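You operate a simulated robot arm through the tools that you are given. There is no shell and no other tool.

Carry out the task below with a simulated robot arm. There is one attempt and no reset: what you move stays moved.

Task
Add about 40 ml of oil to the oil cup, then reopen the main valve.
Fine: the line is shut and bled; close the cup's lid before the valve opens; put the jug back. Set down upright: oil jug.

The check looks at the end state, three seconds after you hand in, the way a careful person would. Anything else that was tipped, shoved, dropped, spilled or broken makes it a failure. A push-on lid holds only when it is set on centred and level and pressed home; a screw cap is set on level and turned clockwise until tight.

Robot
A 6-joint arm with a two-finger parallel gripper, fixed in place. Base frame: the origin is at the foot of the arm, x ahead of it, y to its left, z up. Lengths are in mm, angles in rad, forces in N, time in s.
With the tool pointing down near the work surface it reaches from about 360 to 760 mm from the base axis. Its first joint turns from -1.152 to 1.152 rad. Payload 2.45 kg.
Tool frame: the origin (TCP) lies between the finger pads and is the grasp point; the fingertips stand 24 mm ahead of it; z points along the fingers, y is the line along which they close. The gripper opens to 68 mm. The fingers are 17 mm wide and 10 mm thick; the gripper's body (40 by 70 mm) begins 41 mm behind the TCP.
Orientation is that of the tool frame in the base frame, as a unit quaternion [w, x, y, z]. With the fingers straight down and closing along the base's y, the tool's x points along the base's -x, its y along +y and its z along -z.

Tools
- The arm moves only by the tool step_arm. Its argument "increments" is a list of rows, each a list of 7 numbers: the shift along the tool's x, y, z in units of 30 mm (1.0 is 30 mm), then the turn, a rotation vector about the tool's x, y, z in units of 8 degrees (1.0 is 8 degrees), then the closure, from 0 (fully open) to 1 (shut). In form: [[dx, dy, dz, wx, wy, wz, gripper], ...]. A call has 1 to 20 rows; each row shifts and turns the commanded pose from where the row before left it, along the tool's axes as they then stand. A call with a number of a shift or a turn outside -1 to 1 is refused whole. A row lasts 0.2 s, in which the tool goes at most 50 mm and 0.15 rad; a call with a longer step from one row to the next is refused whole, and so is a gripper value outside its range. A pose out of reach is approached as far as the arm can. The call stops where the force on the tool passes 90 N (or 10 N more than at its start, if that is more) or the arm is blocked; 0.2 s more then pass. The fingers move at their own pace (about 108 mm/s each) and stop on an object; they squeeze with about 33 N. The grip force told is the motor's: it shows also when the fingers shut on nothing. Time passes only in rows, and 0.2 s behind the last, so rows that do not move let the fingers close. The reply holds the time, the measured pose of the TCP, the force on the tool along the base axes, the opening and the grip force, in the units named above and with some noise, with the torque about the TCP (base axes, N m) and any sound that the robot's microphone picked up, and new pictures: "show" is both (left out), scene, wrist or none.
- Cameras (640 x 400 px; columns grow to the right, rows downward): "scene" is fixed at [184.8, 425.9, 1484.5]; the picture's right is [-0.59, -0.81, 0.00], its down [-0.30, 0.22, -0.93] and it looks along [0.75, -0.55, -0.38] (base axes); focal length 295 px, centre (320, 200). "wrist" rides on the gripper at [84, 11, -75] in the tool frame; the picture's right is [-0.13, 0.99, 0.00], its down [-0.60, -0.08, -0.79] and it looks along [-0.79, -0.10, 0.61] (tool axes); focal length 251 px, centre (320, 200). There is no depth. A picture from a camera that has moved, and an enlarged one, comes with that camera's place and axes in the base frame and with its lens.
- inspect(camera, box): a new picture of the part [left, top, right, bottom] of that camera's present view, enlarged. It takes no simulated time.
- hand_in(): hands the job in; it is judged then, once.

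Nothing tells you positions but the pictures and the camera data. Unless the task says otherwise, let go and move clear before handing in.

The tools are called after "Call:" as a command line: name --pt "numbers of a row" for each row, then --argument value for the rest, lists and objects as JSON in quotes. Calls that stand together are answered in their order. step_arm: Moves the arm, as the interface text tells. Its arguments: {"type":"object","properties":{"increments":{"type":"array","items":{"type":"array","items":{"type":"number"}}},"show":{"type":"string","enum":["both","scene","wrist","none"]}},"required":["increments"]} The other tools are called the same way: inspect (camera, box) takes an enlarged picture of a part of a camera's view; hand_in () hands the job in.

At the start:

```text
clock: 0.0
eef_pos: [445.5, -55.0, 1418.4]
tcp_rot: [0.0, 0.0, 1.0, 0.0]
wrist_force: [0.2, -0.2, 0.1]
torque: [-0.02, 0.01, 0.02]
grip_width: 68.2
gripper_force: 0.0
```

scene: 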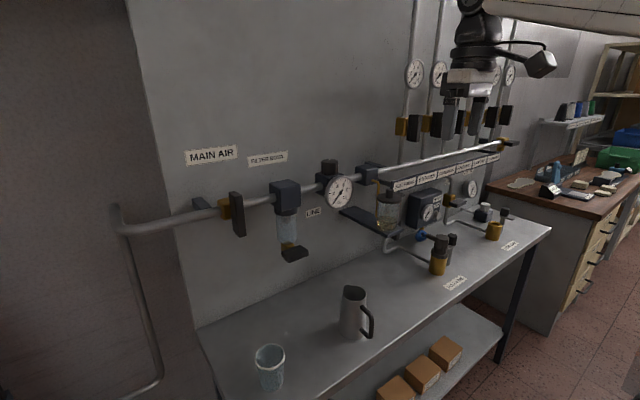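
wrist: 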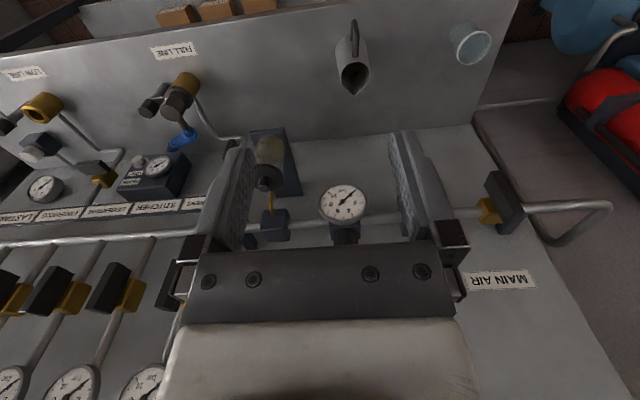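

I see a bench with an air line on the wall: a main valve (yellow with a black lever), filter, regulator gauge, and an oil lubricator cup on a bracket; a grey jug and a glass stand on the bench. I'll look closer before moving.

Call:
inspect --camera "scene" --box '[320, 150, 480, 250]'

Call:
inspect --camera "scene" --box '[180, 140, 380, 265]'

Call:
inspect --camera "scene" --box '[230, 260, 430, 385]'

Call:
inspect --camera "wrist" --box '[220, 110, 380, 260]'

```text
4.00 times, centred on (400, 200) of scene
camera zoom: at [184.8, 425.9, 1484.5], right [-0.59, -0.81, 0.0], down [-0.3, 0.22, -0.93], along [0.75, -0.55, -0.38], focal length 1181 px, centre (0, 200)
```

zoom: 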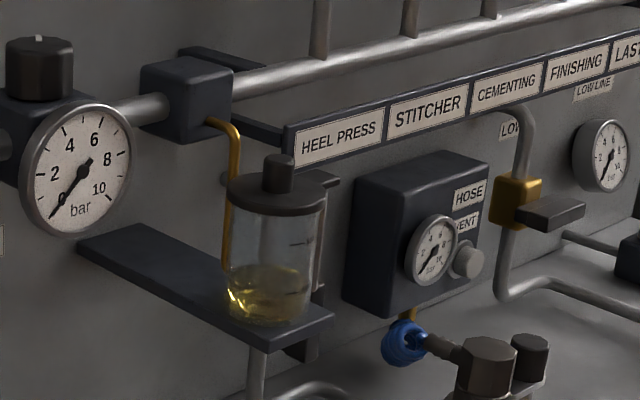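

```text
3.20 times, centred on (280, 202) of scene
camera zoom: at [184.8, 425.9, 1484.5], right [-0.59, -0.81, 0.0], down [-0.3, 0.22, -0.93], along [0.75, -0.55, -0.38], focal length 945 px, centre (448, 192)
```

zoom: 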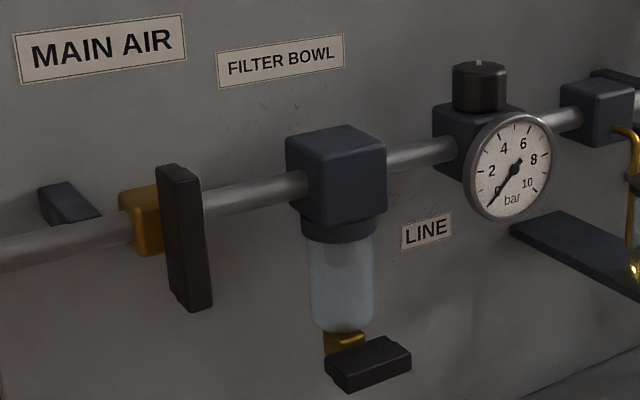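

```text
3.20 times, centred on (330, 322) of scene
camera zoom: at [184.8, 425.9, 1484.5], right [-0.59, -0.81, 0.0], down [-0.3, 0.22, -0.93], along [0.75, -0.55, -0.38], focal length 945 px, centre (288, -192)
```

zoom: 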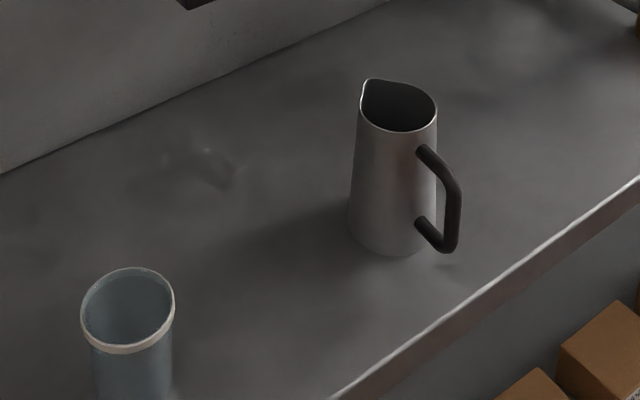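

```text
2.67 times, centred on (300, 185) of wrist
camera zoom: at [360.4, -43.6, 1493.5], right [0.13, 0.99, 0.0], down [0.6, -0.08, 0.79], along [0.79, -0.1, -0.61], focal length 670 px, centre (373, 240)
```

zoom: 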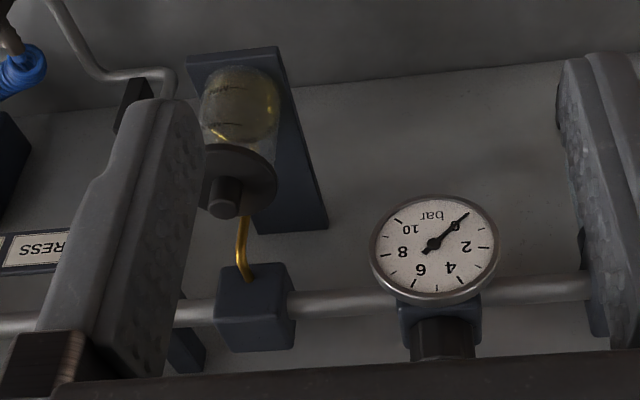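

The wall is ahead (+x), the bench lies between arm and wall; my first triangulation puts the jug near (616, 0, bench ~862) and the cup's lid near (689, -180, 1179). I'll enlarge the jug, the main valve and the surroundings for better numbers.

Call:
inspect --camera "wrist" --box '[310, 0, 410, 110]'

Call:
inspect --camera "wrist" --box '[430, 150, 630, 300]'

Call:
inspect --camera "scene" --box '[360, 165, 440, 245]'

Call:
inspect --camera "scene" --box '[190, 170, 270, 250]'

Call:
inspect --camera "scene" --box '[380, 0, 580, 160]'

Call:
inspect --camera "scene" --box '[320, 270, 400, 350]'

```text
3.64 times, centred on (360, 55) of wrist
camera zoom: at [360.4, -43.6, 1493.5], right [0.13, 0.99, 0.0], down [0.6, -0.08, 0.79], along [0.79, -0.1, -0.61], focal length 914 px, centre (174, 727)
```

zoom: 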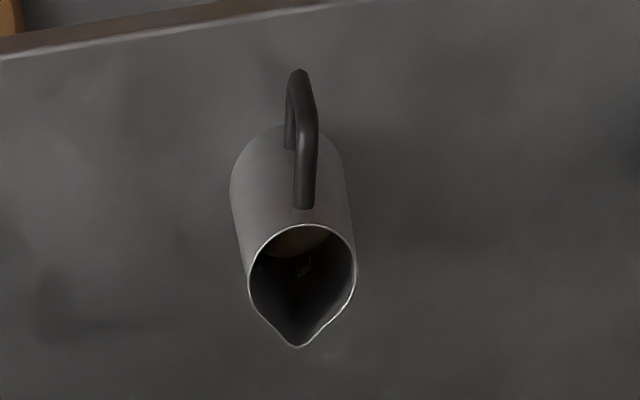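

```text
2.67 times, centred on (530, 225) of wrist
camera zoom: at [360.4, -43.6, 1493.5], right [0.13, 0.99, 0.0], down [0.6, -0.08, 0.79], along [0.79, -0.1, -0.61], focal length 670 px, centre (-240, 133)
```

zoom: 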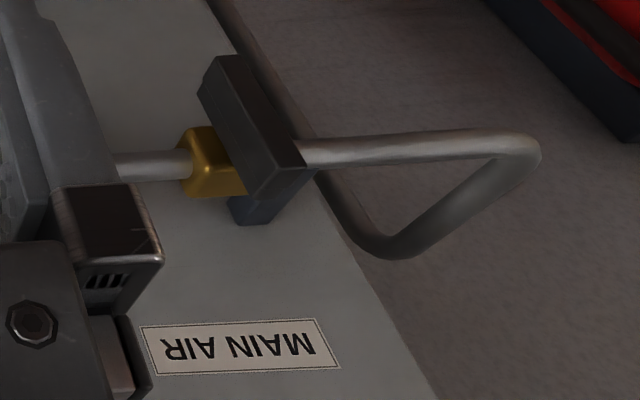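

```text
5.00 times, centred on (400, 205) of scene
camera zoom: at [184.8, 425.9, 1484.5], right [-0.59, -0.81, 0.0], down [-0.3, 0.22, -0.93], along [0.75, -0.55, -0.38], focal length 1476 px, centre (-80, 175)
```

zoom: 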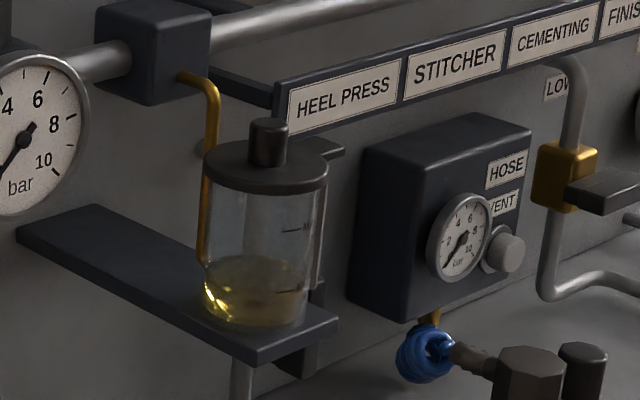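

```text
5.00 times, centred on (230, 210) of scene
camera zoom: at [184.8, 425.9, 1484.5], right [-0.59, -0.81, 0.0], down [-0.3, 0.22, -0.93], along [0.75, -0.55, -0.38], focal length 1476 px, centre (770, 150)
```

zoom: 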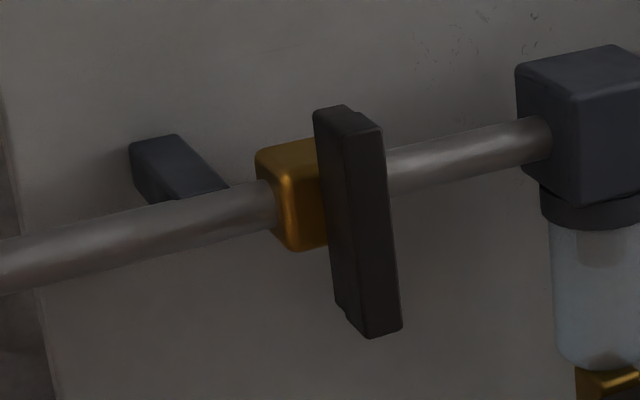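

```text
2.50 times, centred on (480, 80) of scene
camera zoom: at [184.8, 425.9, 1484.5], right [-0.59, -0.81, 0.0], down [-0.3, 0.22, -0.93], along [0.75, -0.55, -0.38], focal length 738 px, centre (-80, 500)
```

zoom: 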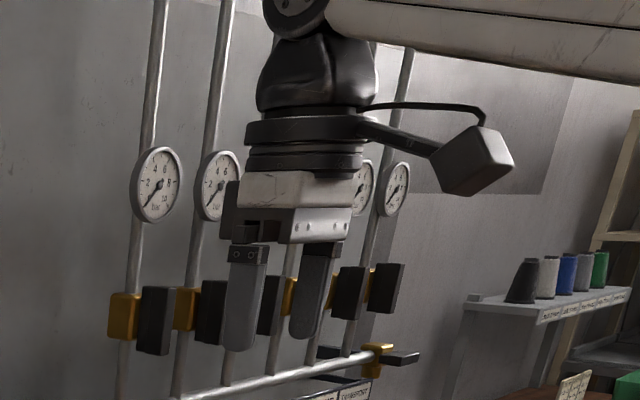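

```text
5.00 times, centred on (360, 310) of scene
camera zoom: at [184.8, 425.9, 1484.5], right [-0.59, -0.81, 0.0], down [-0.3, 0.22, -0.93], along [0.75, -0.55, -0.38], focal length 1476 px, centre (120, -350)
```

zoom: 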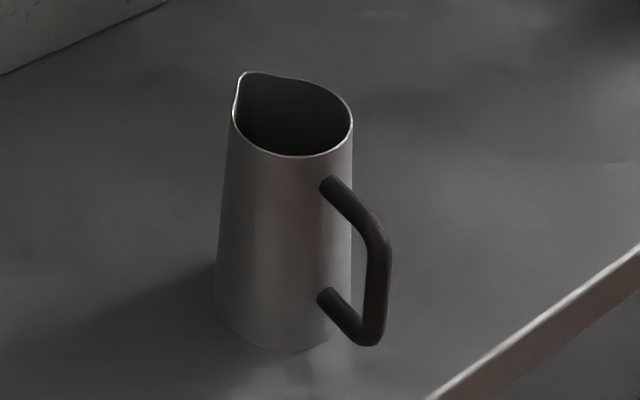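

The jug is about 60 mm wide at the rim with its spout toward the wall and its handle toward the arm. The main lever at roughly (748, 230, 1219) is vertical, so across the pipe and shut, and the gauge reads zero. I'll move the wrist toward the cup to see the lid closely.

Call:
step_arm --pt "-0.858 -0.639 0.489 0 0 0 0" --pt "-0.858 -0.639 0.489 0 0 0 0" --pt "-0.858 -0.639 0.489 0 0 0 0" --pt "-0.858 -0.639 0.489 0 0 0 0" --pt "-0.858 -0.639 0.489 0 0 0 0" --pt "-0.858 -0.639 0.489 0 0 0 0" --pt "0 0 0 0 0 0 0" --show "both"

```text
clock: 1.6
eef_pos: [599.8, -171.9, 1328.9]
tcp_rot: [0.001, 0.0, 1.0, 0.001]
wrist_force: [0.8, 0.1, -0.5]
torque: [0.02, 0.0, -0.02]
grip_width: 68.2
gripper_force: 0.1
camera wrist: at [514.9, -159.3, 1403.1], right [0.13, 0.99, 0.0], down [0.6, -0.08, 0.79], along [0.79, -0.1, -0.61], focal length 251 px, centre (320, 200)
```

scene: 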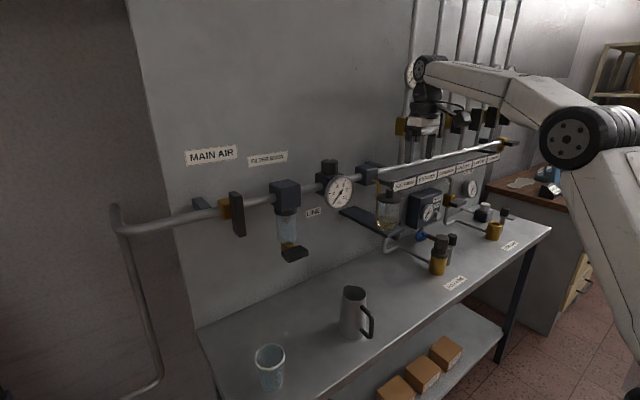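
wrist: 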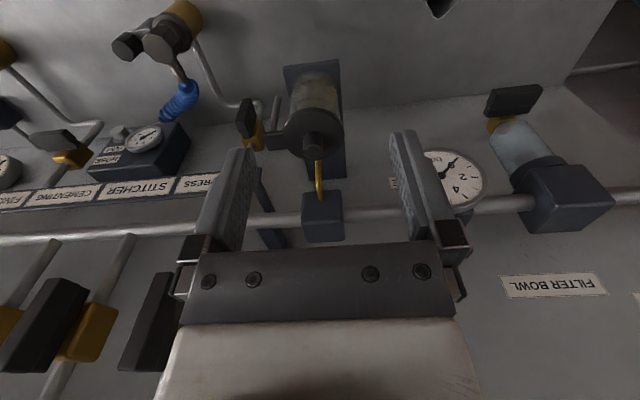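

Call:
inspect --camera "wrist" --box '[250, 50, 390, 190]'

Call:
inspect --camera "scene" --box '[360, 165, 440, 245]'

Call:
inspect --camera "wrist" --box '[430, 80, 590, 240]'

```text
2.86 times, centred on (320, 120) of wrist
camera zoom: at [514.9, -159.3, 1403.1], right [0.13, 0.99, 0.0], down [0.6, -0.08, 0.79], along [0.79, -0.1, -0.61], focal length 718 px, centre (320, 429)
```

zoom: 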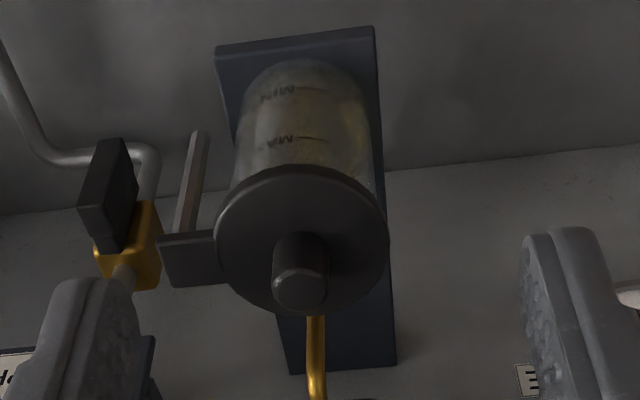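

```text
5.00 times, centred on (400, 205) of scene
camera zoom: at [184.8, 425.9, 1484.5], right [-0.59, -0.81, 0.0], down [-0.3, 0.22, -0.93], along [0.75, -0.55, -0.38], focal length 1476 px, centre (-80, 175)
```

zoom: 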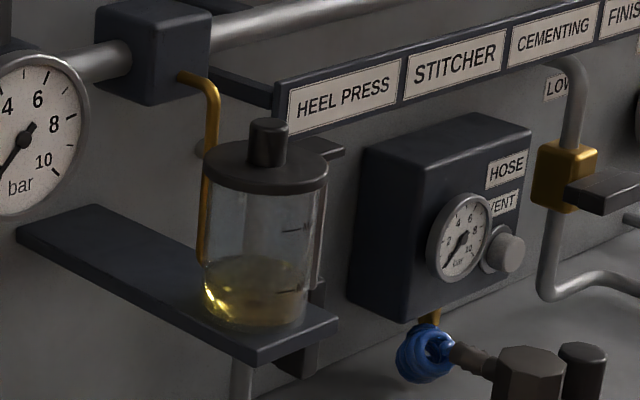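

```text
2.50 times, centred on (510, 160) of wrist
camera zoom: at [514.9, -159.3, 1403.1], right [0.13, 0.99, 0.0], down [0.6, -0.08, 0.79], along [0.79, -0.1, -0.61], focal length 629 px, centre (-155, 300)
```

zoom: 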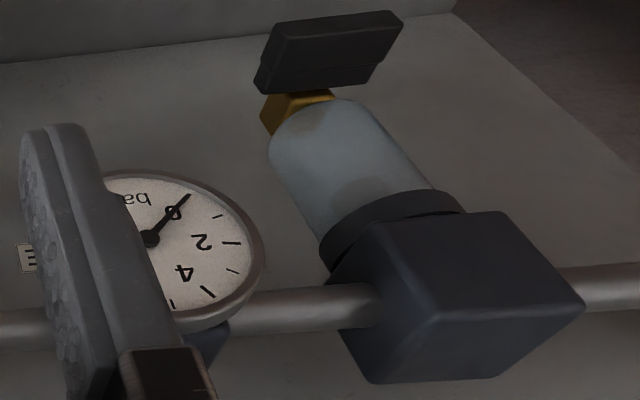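

The cup has MIN and MAX marks and a dark tab on a rod beside the lid on the -y side. I need to know what that is before pulling the lid, so I'll look from more angles.

Call:
inspect --camera "scene" --box '[370, 185, 410, 215]'

Call:
inspect --camera "scene" --box '[370, 210, 410, 240]'

Call:
step_arm --pt "0 -1 0 0 0 0 0" --pt "0 -1 0 0 0 0 0" --pt "0 -1 0 0 0 0 0" --pt "0 -1 0.5 0 0 0 0" --pt "0.5 0 0.5 0 0 0 0" --pt "0 0 0 0 0 0 0" --show "wrist"

```text
13.33 times, centred on (390, 200) of scene
camera zoom: at [184.8, 425.9, 1484.5], right [-0.59, -0.81, 0.0], down [-0.3, 0.22, -0.93], along [0.75, -0.55, -0.38], focal length 3936 px, centre (-613, 200)
```

zoom: 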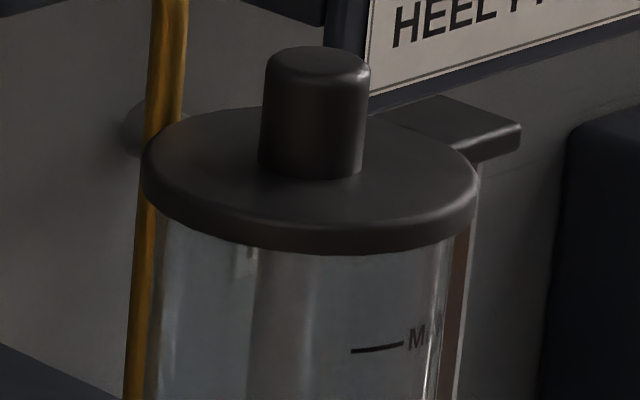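

```text
13.33 times, centred on (390, 225) of scene
camera zoom: at [184.8, 425.9, 1484.5], right [-0.59, -0.81, 0.0], down [-0.3, 0.22, -0.93], along [0.75, -0.55, -0.38], focal length 3936 px, centre (-613, -133)
```

zoom: 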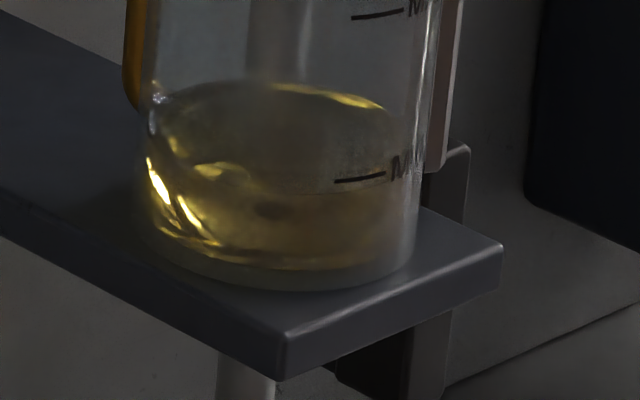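

```text
clock: 3.0
eef_pos: [586.0, -288.7, 1302.6]
tcp_rot: [0.0, 0.0, 1.0, 0.0]
wrist_force: [0.1, 0.4, -0.6]
torque: [-0.02, 0.0, -0.02]
grip_width: 67.6
gripper_force: 0.0
camera wrist: at [500.3, -277.7, 1376.8], right [0.13, 0.99, 0.0], down [0.6, -0.08, 0.79], along [0.79, -0.1, -0.61], focal length 251 px, centre (320, 200)
```

wrist: 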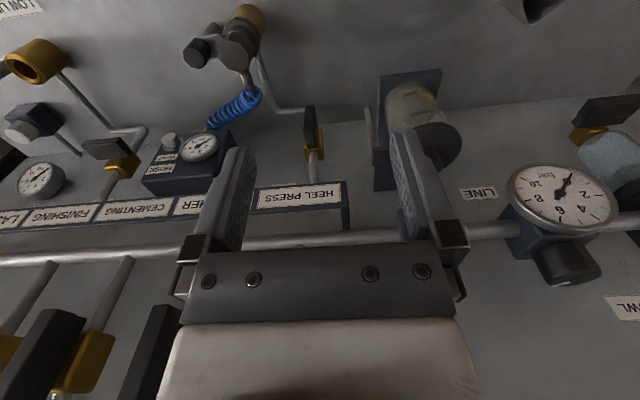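

Call:
inspect --camera "wrist" --box '[350, 60, 480, 200]'

Call:
step_arm --pt "0 -1 0.5 0 0 0 0" --pt "0 -1 0.5 0 0 0 0" --pt "0 -1 0.5 0 0 0 0" --pt "0 -0.6 0.5 0 0 0 0" --pt "0 0 0 0 0 0 0" --show "wrist"

```text
2.86 times, centred on (415, 130) of wrist
camera zoom: at [500.3, -277.7, 1376.8], right [0.13, 0.99, 0.0], down [0.6, -0.08, 0.79], along [0.79, -0.1, -0.61], focal length 718 px, centre (49, 400)
```

zoom: 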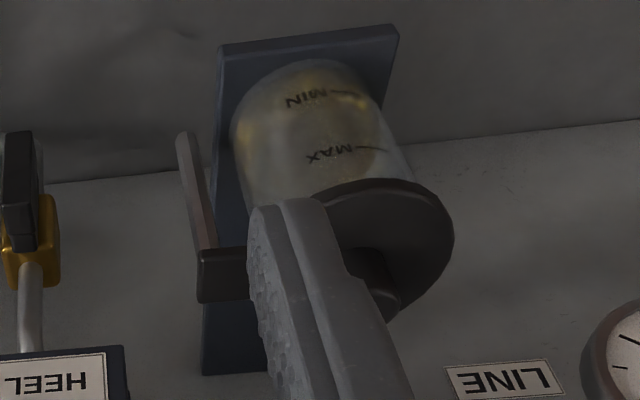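

```text
clock: 4.2
eef_pos: [578.2, -393.4, 1236.0]
tcp_rot: [-0.001, 0.001, 1.0, 0.0]
wrist_force: [0.2, 0.2, -0.3]
torque: [0.02, -0.02, 0.02]
grip_width: 68.2
gripper_force: 0.0
out of reach, approached as far as the arm can: row 3, 4
camera wrist: at [493.3, -381.7, 1311.4], right [0.13, 0.99, 0.0], down [0.6, -0.08, 0.79], along [0.79, -0.1, -0.61], focal length 251 px, centre (320, 200)
```

wrist: 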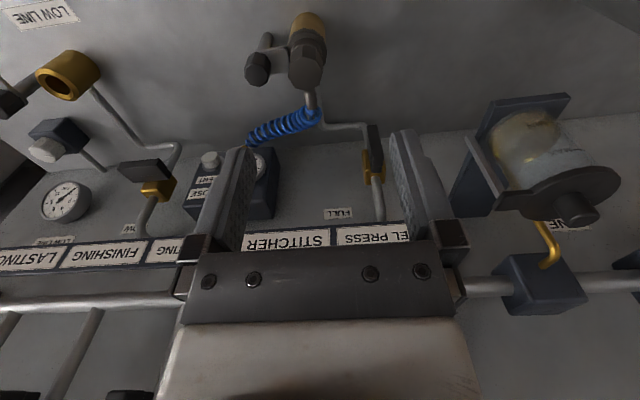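

Call:
inspect --camera "wrist" --box '[440, 80, 640, 240]'

Call:
inspect --camera "wrist" --box '[460, 110, 560, 220]'

```text
2.50 times, centred on (540, 160) of wrist
camera zoom: at [493.3, -381.7, 1311.4], right [0.13, 0.99, 0.0], down [0.6, -0.08, 0.79], along [0.79, -0.1, -0.61], focal length 629 px, centre (-230, 300)
```

zoom: 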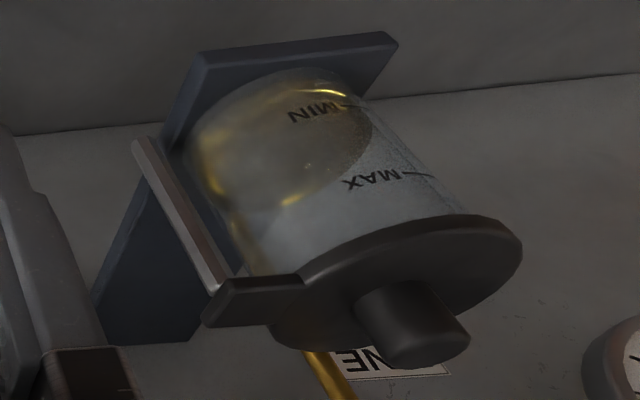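

```text
3.64 times, centred on (510, 165) of wrist
camera zoom: at [493.3, -381.7, 1311.4], right [0.13, 0.99, 0.0], down [0.6, -0.08, 0.79], along [0.79, -0.1, -0.61], focal length 914 px, centre (-371, 327)
```

zoom: 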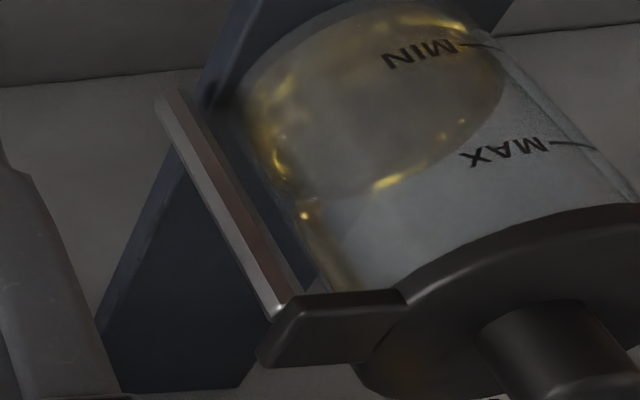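

The tab joins the lid's edge to a flat upright post at about (693, -243), so the lid may be hinged or swivelled rather than loose. I'll take closer views of that junction.

Call:
step_arm --pt "-0.4 1 -0.2 0 0 0 0" --pt "-0.4 1 -0.2 0 0 0 0" --pt "-0.4 1 -0.2 0 0 0 0" --pt "-0.4 1 -0.2 0 0 0 0" --pt "-0.4 1 0 0 0 0 0" --pt "0 0.8 0 0 0 0 0" --pt "0 0 0 0 0 0 0" --show "both"

Call:
inspect --camera "wrist" --box '[240, 60, 400, 220]'

```text
clock: 5.8
eef_pos: [646.9, -247.5, 1281.8]
tcp_rot: [0.0, -0.001, 1.0, 0.0]
wrist_force: [1.2, 0.4, 0.1]
torque: [0.03, -0.01, 0.0]
grip_width: 68.1
gripper_force: 0.0
out of reach, approached as far as the arm can: row 1, 2, 3, 4, 6
camera wrist: at [561.7, -235.5, 1356.8], right [0.13, 0.99, 0.0], down [0.6, -0.08, 0.79], along [0.79, -0.1, -0.61], focal length 251 px, centre (320, 200)
```

scene: 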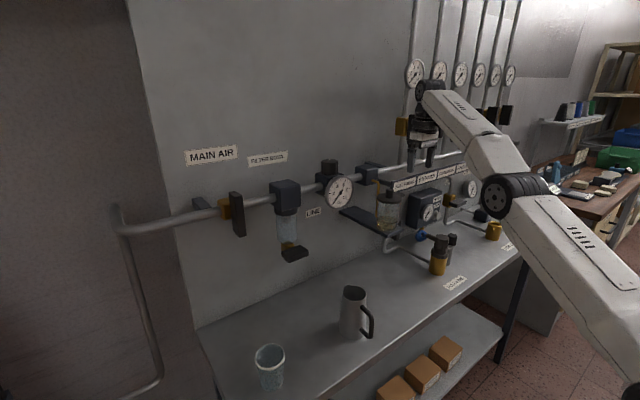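
wrist: 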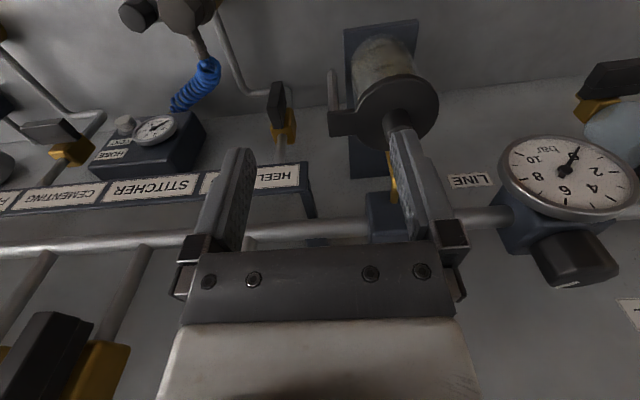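

```text
2.50 times, centred on (320, 140) of wrist
camera zoom: at [561.7, -235.5, 1356.8], right [0.13, 0.99, 0.0], down [0.6, -0.08, 0.79], along [0.79, -0.1, -0.61], focal length 629 px, centre (320, 350)
```

zoom: 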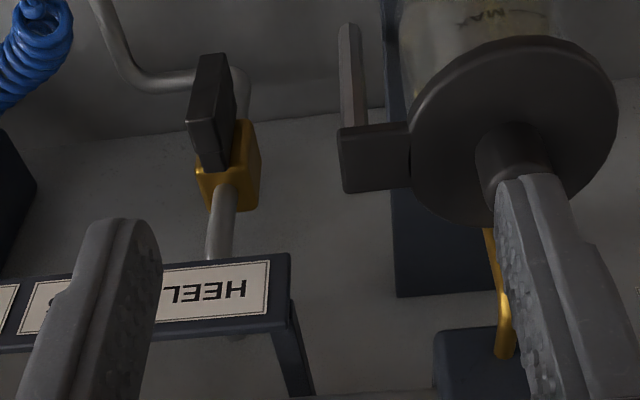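

The straight-down reach ends near 705 mm radius here, and the knob sits at about 717, so I'll tilt the tool outward for it. First I'll take a level view of the lid, tab and post.

Call:
step_arm --pt "0.8 0.25 0 0 0 0 0" --pt "0.8 0.25 0 0 0 0 0" --pt "0 0 0 0 -1 0 0" --pt "0 0 0 0 -1 0 0" --pt "0 0 0 0 -1 0 0" --pt "0 0 0 0 -1 0 0" --pt "0 0 0 0 -1 0 0" --pt "0.643 0 0.766 0 0 0 0" --pt "0.643 0 0.766 0 0 0 0" --pt "0.643 0 0.766 0 0 0 0" --pt "0.643 0 0.766 0 0 0 0" --pt "0 0 0 0 0 0 0" --show "both"

Call:
inspect --camera "wrist" --box '[230, 110, 410, 260]'

```text
clock: 8.4
eef_pos: [596.5, -234.2, 1160.4]
tcp_rot: [0.342, 0.0, 0.94, 0.0]
wrist_force: [0.4, 0.0, 0.6]
torque: [0.03, 0.02, 0.02]
grip_width: 68.0
gripper_force: 0.0
camera wrist: at [482.9, -223.4, 1163.8], right [0.1, 0.99, 0.08], down [-0.05, -0.08, 1.0], along [0.99, -0.1, 0.04], focal length 251 px, centre (320, 200)
```

scene: 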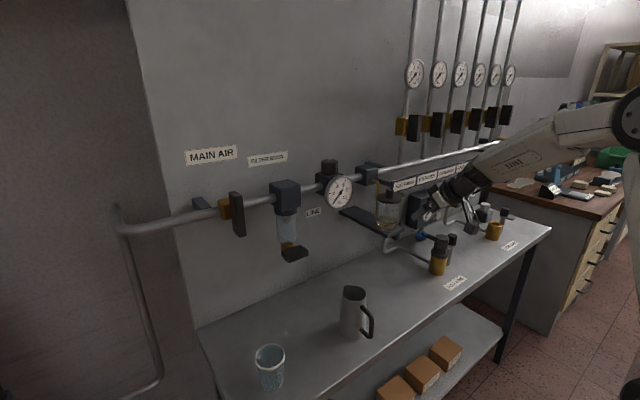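
wrist: 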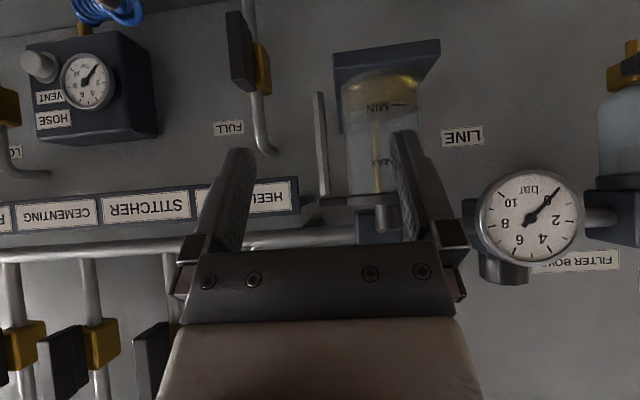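

```text
2.67 times, centred on (320, 185) of wrist
camera zoom: at [482.9, -223.4, 1163.8], right [0.1, 0.99, 0.08], down [-0.05, -0.08, 1.0], along [0.99, -0.1, 0.04], focal length 670 px, centre (320, 240)
```

zoom: 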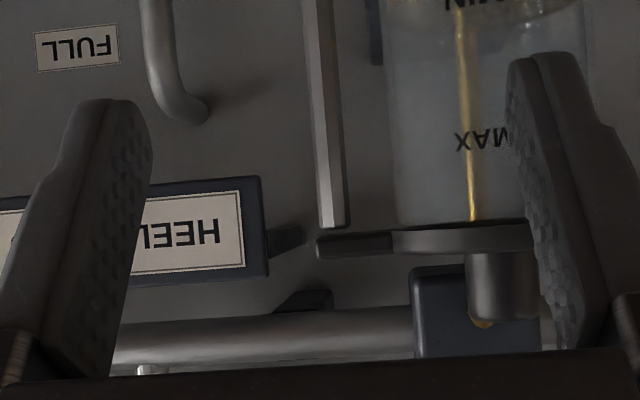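

Call:
step_arm --pt "-0.51 -0.5 0.43 0 0 0 0" --pt "-0.26 -0.2 0.21 0 0 0 0" --pt "0 0 0 0 0 0 0" --show "wrist"

Call:
inspect --camera "wrist" --box '[280, 130, 400, 230]'

Call:
inspect --camera "wrist" --box '[310, 0, 440, 130]'

```text
clock: 9.2
eef_pos: [629.8, -256.3, 1160.7]
tcp_rot: [0.343, 0.0, 0.939, 0.0]
wrist_force: [-0.5, 0.3, -0.8]
torque: [0.02, -0.02, 0.01]
grip_width: 68.0
gripper_force: 0.0
camera wrist: at [515.5, -244.5, 1164.4], right [0.1, 0.99, 0.08], down [-0.05, -0.08, 1.0], along [0.99, -0.1, 0.04], focal length 251 px, centre (320, 200)
```

wrist: 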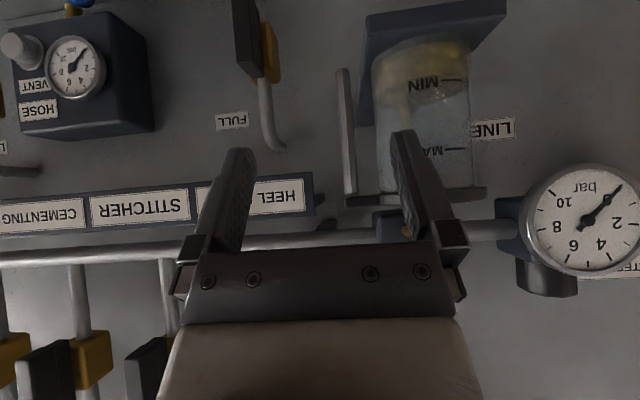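

```text
4.00 times, centred on (340, 180) of wrist
camera zoom: at [515.5, -244.5, 1164.4], right [0.1, 0.99, 0.08], down [-0.05, -0.08, 1.0], along [0.99, -0.1, 0.04], focal length 1006 px, centre (240, 280)
```

zoom: 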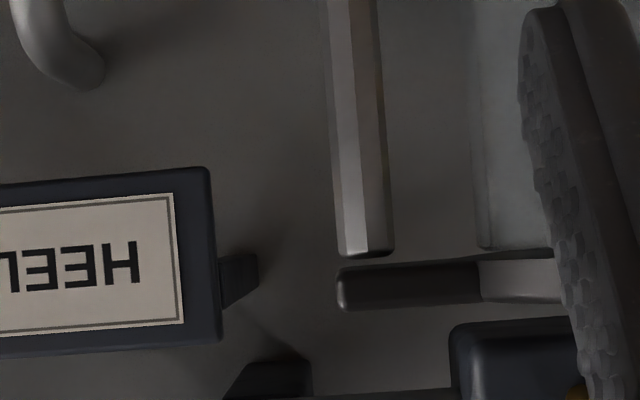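

```text
3.08 times, centred on (375, 65) of wrist
camera zoom: at [515.5, -244.5, 1164.4], right [0.1, 0.99, 0.08], down [-0.05, -0.08, 1.0], along [0.99, -0.1, 0.04], focal length 774 px, centre (151, 615)
```

zoom: 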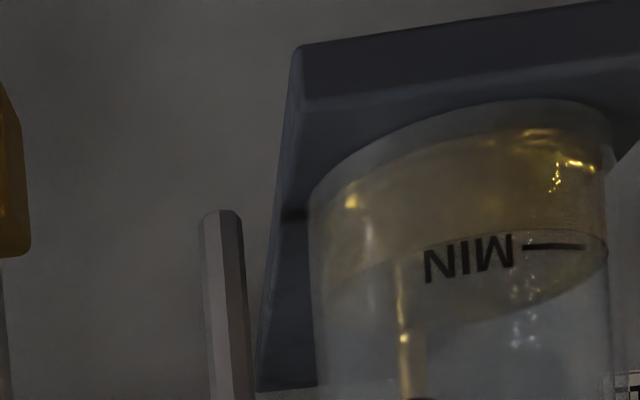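

Level view: lid disc spans z about 1170–1180, knob about (692, -190) up to z 1201, and a tab runs to y -245 above a thin upright post with a small gap. I'll hover over the knob with the tool tilted 30° outward and the fingers half closed.

Call:
step_arm --pt "-0.536 0 -0.638 0 0 0 0.2" --pt "-0.536 0 -0.638 0 0 0 0.4" --pt "-0.536 0 -0.638 0 0 0 0.45" --pt "-0.536 0 -0.638 0 0 0 0.45" --pt "0 0 0 0 0.625 0 0.45" --pt "0 0 0 0 0.625 0 0.45" --pt "-0.434 0.742 0.452 0 0 0 0.45" --pt "-0.434 0.742 0.452 0 0 0 0.45" --pt "-0.434 0.742 0.452 0 0 0 0.45" --pt "0 0 0 0 0 0 0.45" --show "both"

Call:
inspect --camera "wrist" --box '[230, 80, 410, 260]'

Call:
inspect --camera "scene" --box '[350, 130, 450, 240]'

```text
clock: 11.4
eef_pos: [684.9, -184.8, 1242.7]
tcp_rot: [0.259, 0.0, 0.966, 0.0]
wrist_force: [0.0, -0.1, 0.7]
torque: [0.01, 0.01, 0.0]
grip_width: 37.4
gripper_force: 0.1
camera wrist: at [573.9, -174.4, 1264.8], right [0.11, 0.99, 0.06], down [0.13, -0.08, 0.99], along [0.99, -0.1, -0.13], focal length 251 px, centre (320, 200)
```

scene: 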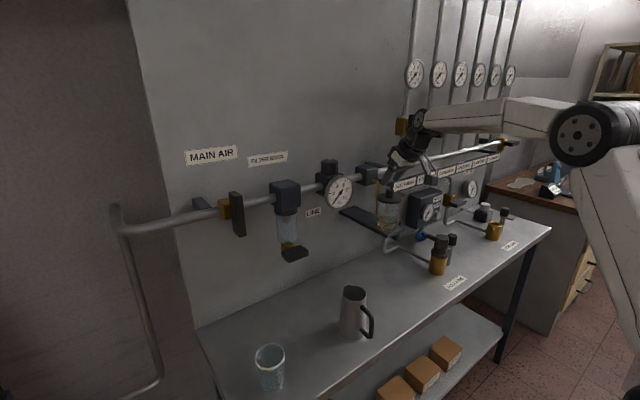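
wrist: 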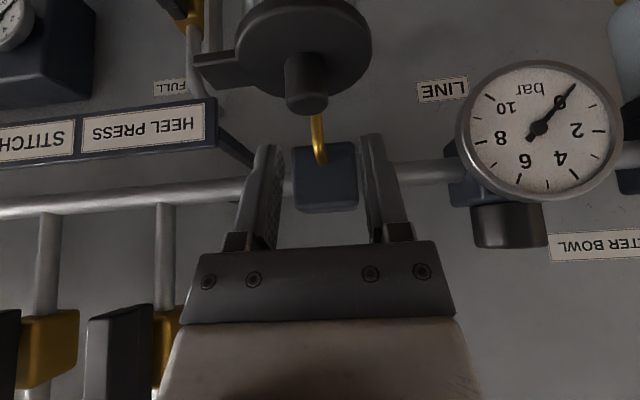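

```text
2.22 times, centred on (320, 170) of wrist
camera zoom: at [573.9, -174.4, 1264.8], right [0.11, 0.99, 0.06], down [0.13, -0.08, 0.99], along [0.99, -0.1, -0.13], focal length 559 px, centre (320, 267)
```

zoom: 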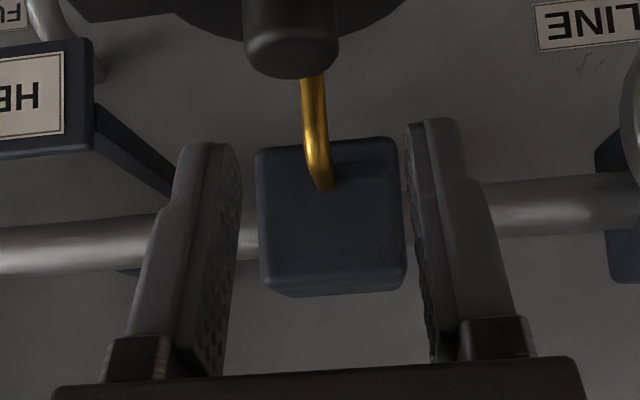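

```text
3.64 times, centred on (400, 185) of scene
camera zoom: at [184.8, 425.9, 1484.5], right [-0.59, -0.81, 0.0], down [-0.3, 0.22, -0.93], along [0.75, -0.55, -0.38], focal length 1074 px, centre (29, 254)
```

zoom: 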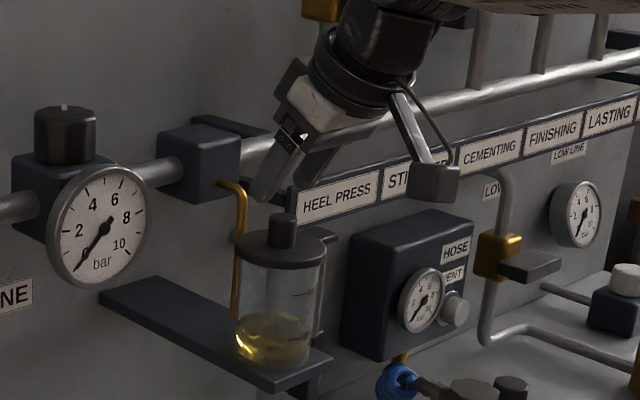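

Call:
step_arm --pt "0 0 0 0 0 0 0.45" --pt "0 0 0 0 0 0 0.45" --pt "0 0 0 0 0 0 0.45" --show "none"

```text
clock: 12.2
eef_pos: [685.2, -186.2, 1242.1]
tcp_rot: [0.258, 0.0, 0.966, 0.0]
wrist_force: [0.1, -0.1, 0.4]
torque: [0.0, -0.03, 0.03]
grip_width: 37.3
gripper_force: 0.0
```

Call:
step_arm --pt "0.204 -0.044 0.331 0 0 0 0.45" --pt "0.204 -0.044 0.331 0 0 0 0.45" --pt "0.204 -0.044 0.331 0 0 0 0.45" --pt "0 0 0 0 0 0 0.45" --show "wrist"

Call:
inspect --camera "wrist" --box '[230, 80, 410, 260]'

Call:
inspect --camera "scene" --box '[360, 150, 430, 220]'

```text
clock: 13.2
eef_pos: [682.6, -187.8, 1210.0]
tcp_rot: [0.259, 0.0, 0.966, 0.0]
wrist_force: [-1.1, -0.3, -0.3]
torque: [0.0, -0.01, -0.03]
grip_width: 37.2
gripper_force: 0.0
camera wrist: at [571.1, -177.3, 1231.7], right [0.11, 0.99, 0.06], down [0.13, -0.08, 0.99], along [0.99, -0.1, -0.13], focal length 251 px, centre (320, 200)
```

wrist: 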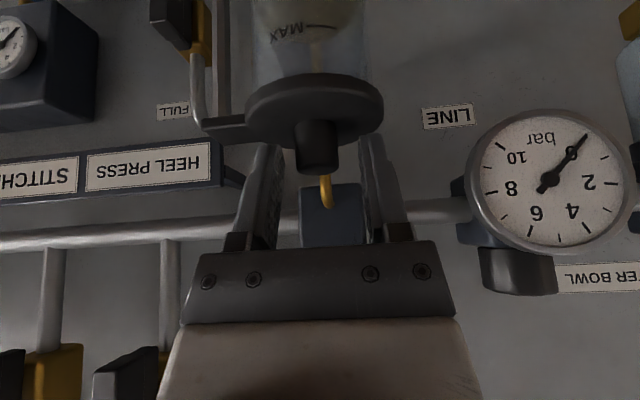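

```text
2.22 times, centred on (320, 170) of wrist
camera zoom: at [571.1, -177.3, 1231.7], right [0.11, 0.99, 0.06], down [0.13, -0.08, 0.99], along [0.99, -0.1, -0.13], focal length 559 px, centre (320, 267)
```

zoom: 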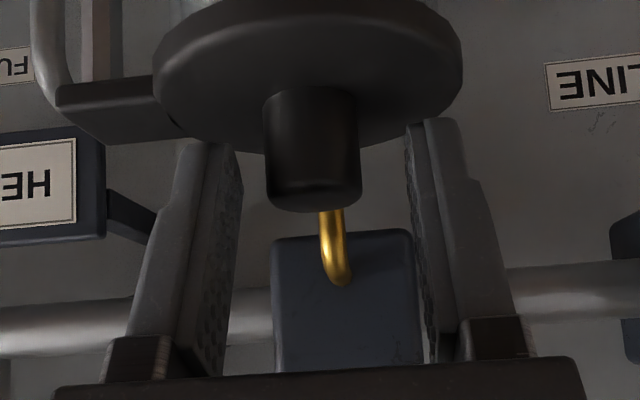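

```text
5.71 times, centred on (395, 185) of scene
camera zoom: at [184.8, 425.9, 1484.5], right [-0.59, -0.81, 0.0], down [-0.3, 0.22, -0.93], along [0.75, -0.55, -0.38], focal length 1687 px, centre (-109, 286)
```

zoom: 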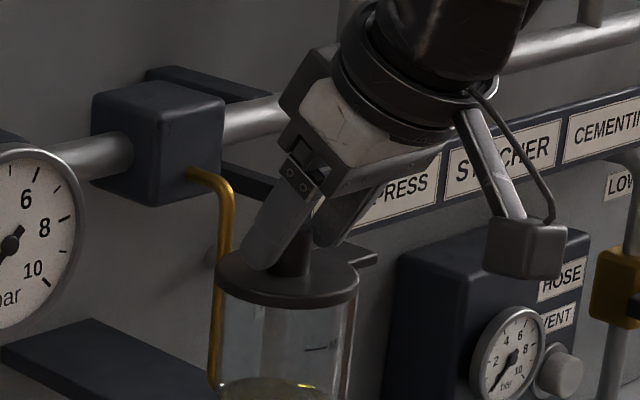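

Call:
step_arm --pt "0.007 -0.06 0.11 0 0 0 0.45" --pt "0 0 0 0 0 0 0.55" --pt "0 0 0 0 0 0 0.65" --pt "0 0 0 0 0 0 0.75" --pt "0 0 0 0 0 0 0.85" --pt "0 0 0 0 0 0 1" --pt "0 0 0 0 0 0 1" --show "wrist"

Call:
inspect --camera "wrist" --box '[230, 80, 410, 260]'

```text
clock: 14.8
eef_pos: [683.0, -189.7, 1205.6]
tcp_rot: [0.259, 0.001, 0.966, -0.001]
wrist_force: [-0.3, 3.3, -0.3]
torque: [0.05, 0.0, 0.06]
grip_width: 21.0
gripper_force: 37.9
camera wrist: at [572.6, -179.1, 1228.3], right [0.11, 0.99, 0.07], down [0.13, -0.08, 0.99], along [0.99, -0.1, -0.13], focal length 251 px, centre (320, 200)
```

wrist: 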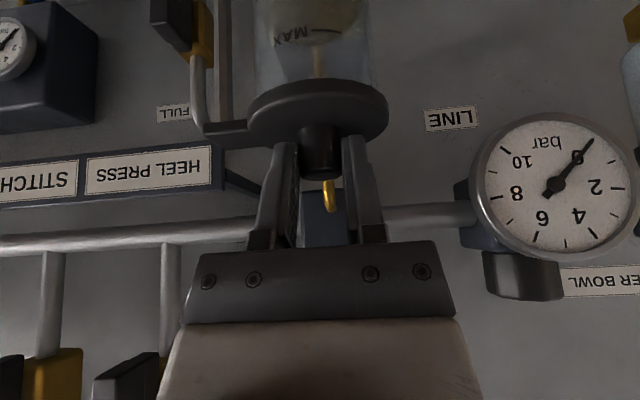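

```text
2.22 times, centred on (320, 170) of wrist
camera zoom: at [572.6, -179.1, 1228.3], right [0.11, 0.99, 0.07], down [0.13, -0.08, 0.99], along [0.99, -0.1, -0.13], focal length 559 px, centre (320, 267)
```

zoom: 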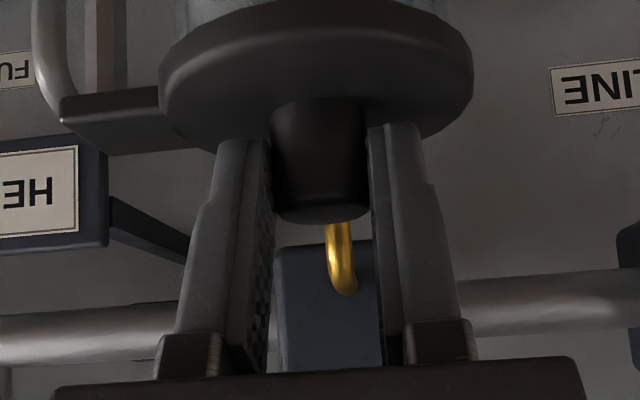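

The knob is gripped (21 mm). I'll test gently with a 3 mm lift and read the forces to learn whether the lid is loose, hinged or swivelled.

Call:
step_arm --pt "-0.025 0 -0.0433 0 0 0 1" --pt "-0.025 0 -0.0433 0 0 0 1" --pt "0 0 0 0 0 0 1" --show "wrist"

Call:
inspect --camera "wrist" --box '[230, 60, 410, 220]'

Call:
inspect --camera "scene" --box '[370, 185, 410, 215]'

```text
clock: 15.6
eef_pos: [683.5, -190.8, 1205.4]
tcp_rot: [0.256, -0.001, 0.967, 0.002]
wrist_force: [0.4, 7.2, -18.2]
torque: [0.12, -0.24, 0.07]
grip_width: 20.8
gripper_force: 37.8
camera wrist: at [572.9, -179.3, 1229.2], right [0.11, 0.99, 0.07], down [0.13, -0.08, 0.99], along [0.98, -0.1, -0.14], focal length 251 px, centre (320, 200)
```

wrist: 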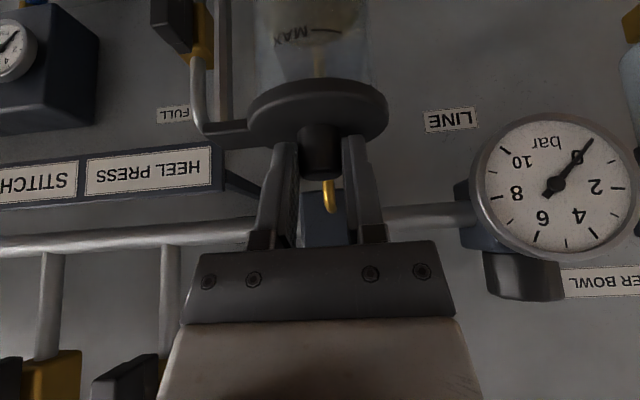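

```text
2.50 times, centred on (320, 140) of wrist
camera zoom: at [572.9, -179.3, 1229.2], right [0.11, 0.99, 0.07], down [0.13, -0.08, 0.99], along [0.98, -0.1, -0.14], focal length 629 px, centre (320, 350)
```

zoom: 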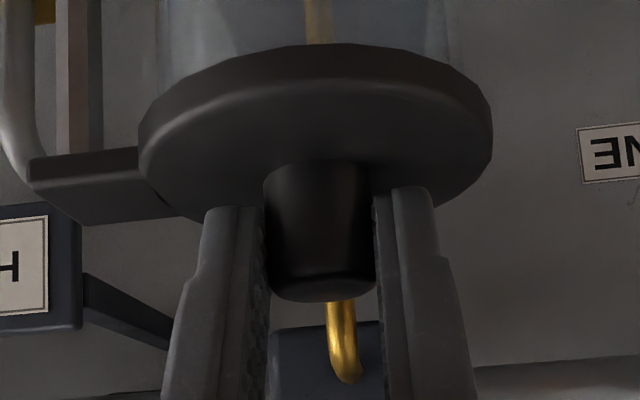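

```text
13.33 times, centred on (390, 200) of scene
camera zoom: at [185.2, 426.1, 1484.4], right [-0.59, -0.81, 0.0], down [-0.3, 0.22, -0.93], along [0.75, -0.55, -0.38], focal length 3936 px, centre (-613, 200)
```

zoom: 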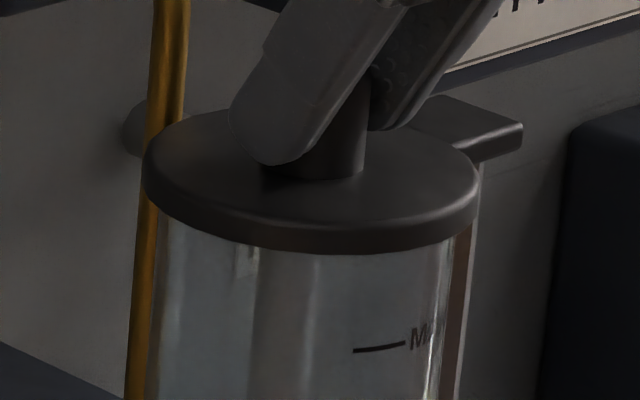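

Call:
step_arm --pt "0.025 0 0.0433 0 0 0 1" --pt "0.025 0 0.0433 0 0 0 1" --pt "0.058 0 -0.033 0 0 0 1" --pt "0.058 0 -0.033 0 0 0 1" --pt "0 0 0 0 0 0 1" --show "none"

Call:
inspect --camera "scene" --box '[370, 185, 410, 215]'

```text
clock: 16.8
eef_pos: [681.0, -190.2, 1206.2]
tcp_rot: [0.258, 0.0, 0.966, 0.0]
wrist_force: [1.6, 16.3, -16.5]
torque: [0.31, -0.05, 0.32]
grip_width: 20.7
gripper_force: 38.3
```

```text
13.33 times, centred on (390, 200) of scene
camera zoom: at [185.2, 426.4, 1484.3], right [-0.59, -0.81, 0.0], down [-0.3, 0.22, -0.93], along [0.75, -0.55, -0.38], focal length 3936 px, centre (-613, 200)
```

zoom: 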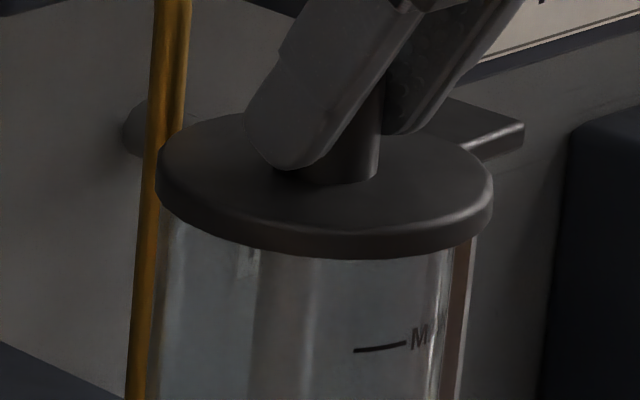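

The lid slid sideways with its tab end staying put, so it swivels about the upright post at about (693, -241). It opens by swinging toward the arm, so I'll follow that arc in small steps and watch the forces.

Call:
step_arm --pt "0.103 0 -0.033 0 0 0 1" --pt "0.103 0 -0.033 0 0 0 1" --pt "0.103 0 -0.033 0 0 0 1" --pt "0 0 0 0 0 0 1" --show "none"

Call:
inspect --camera "scene" --box '[370, 185, 410, 215]'

Call:
inspect --camera "wrist" --box '[210, 60, 410, 240]'

```text
clock: 17.8
eef_pos: [671.3, -191.7, 1205.4]
tcp_rot: [0.261, 0.0, 0.965, -0.001]
wrist_force: [4.3, 9.3, 0.7]
torque: [0.14, -0.16, 0.42]
grip_width: 20.9
gripper_force: 37.5
```

```text
13.33 times, centred on (390, 200) of scene
camera zoom: at [184.9, 426.3, 1484.4], right [-0.59, -0.81, 0.0], down [-0.3, 0.22, -0.93], along [0.75, -0.55, -0.38], focal length 3936 px, centre (-613, 200)
```

zoom: 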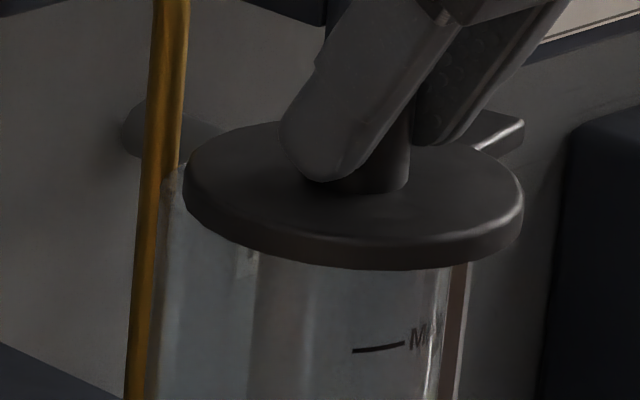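

```text
2.22 times, centred on (310, 150) of wrist
camera zoom: at [559.6, -180.1, 1228.2], right [0.11, 0.99, 0.06], down [0.12, -0.08, 0.99], along [0.99, -0.1, -0.13], focal length 559 px, centre (342, 311)
```

zoom: 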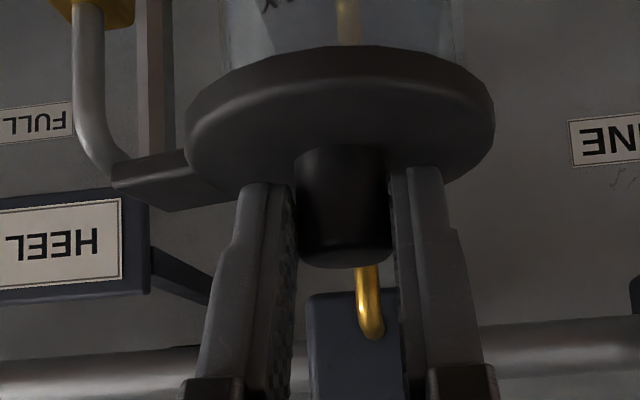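

Call:
step_arm --pt "0.18 -0.07 -0.104 0 0 0 1" --pt "0.18 -0.09 -0.104 0 0 0 1" --pt "0.153 -0.125 -0.0885 0 0 0 1" --pt "0.153 -0.14 -0.0885 0 0 0 1" --pt "0 0 0 0 0 0 1" --show "none"

Call:
inspect --camera "scene" --box '[370, 180, 420, 220]'

```text
clock: 19.0
eef_pos: [646.8, -200.1, 1206.1]
tcp_rot: [0.259, -0.002, 0.966, 0.001]
wrist_force: [-15.2, 30.0, 13.6]
torque: [0.6, -0.18, 0.73]
grip_width: 20.9
gripper_force: 38.3
```

```text
10.00 times, centred on (395, 200) of scene
camera zoom: at [183.9, 427.1, 1484.3], right [-0.59, -0.81, 0.0], down [-0.3, 0.22, -0.93], along [0.75, -0.55, -0.38], focal length 2952 px, centre (-430, 200)
```

zoom: 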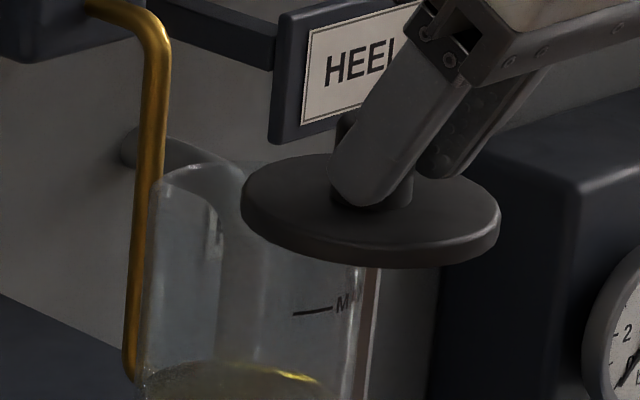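

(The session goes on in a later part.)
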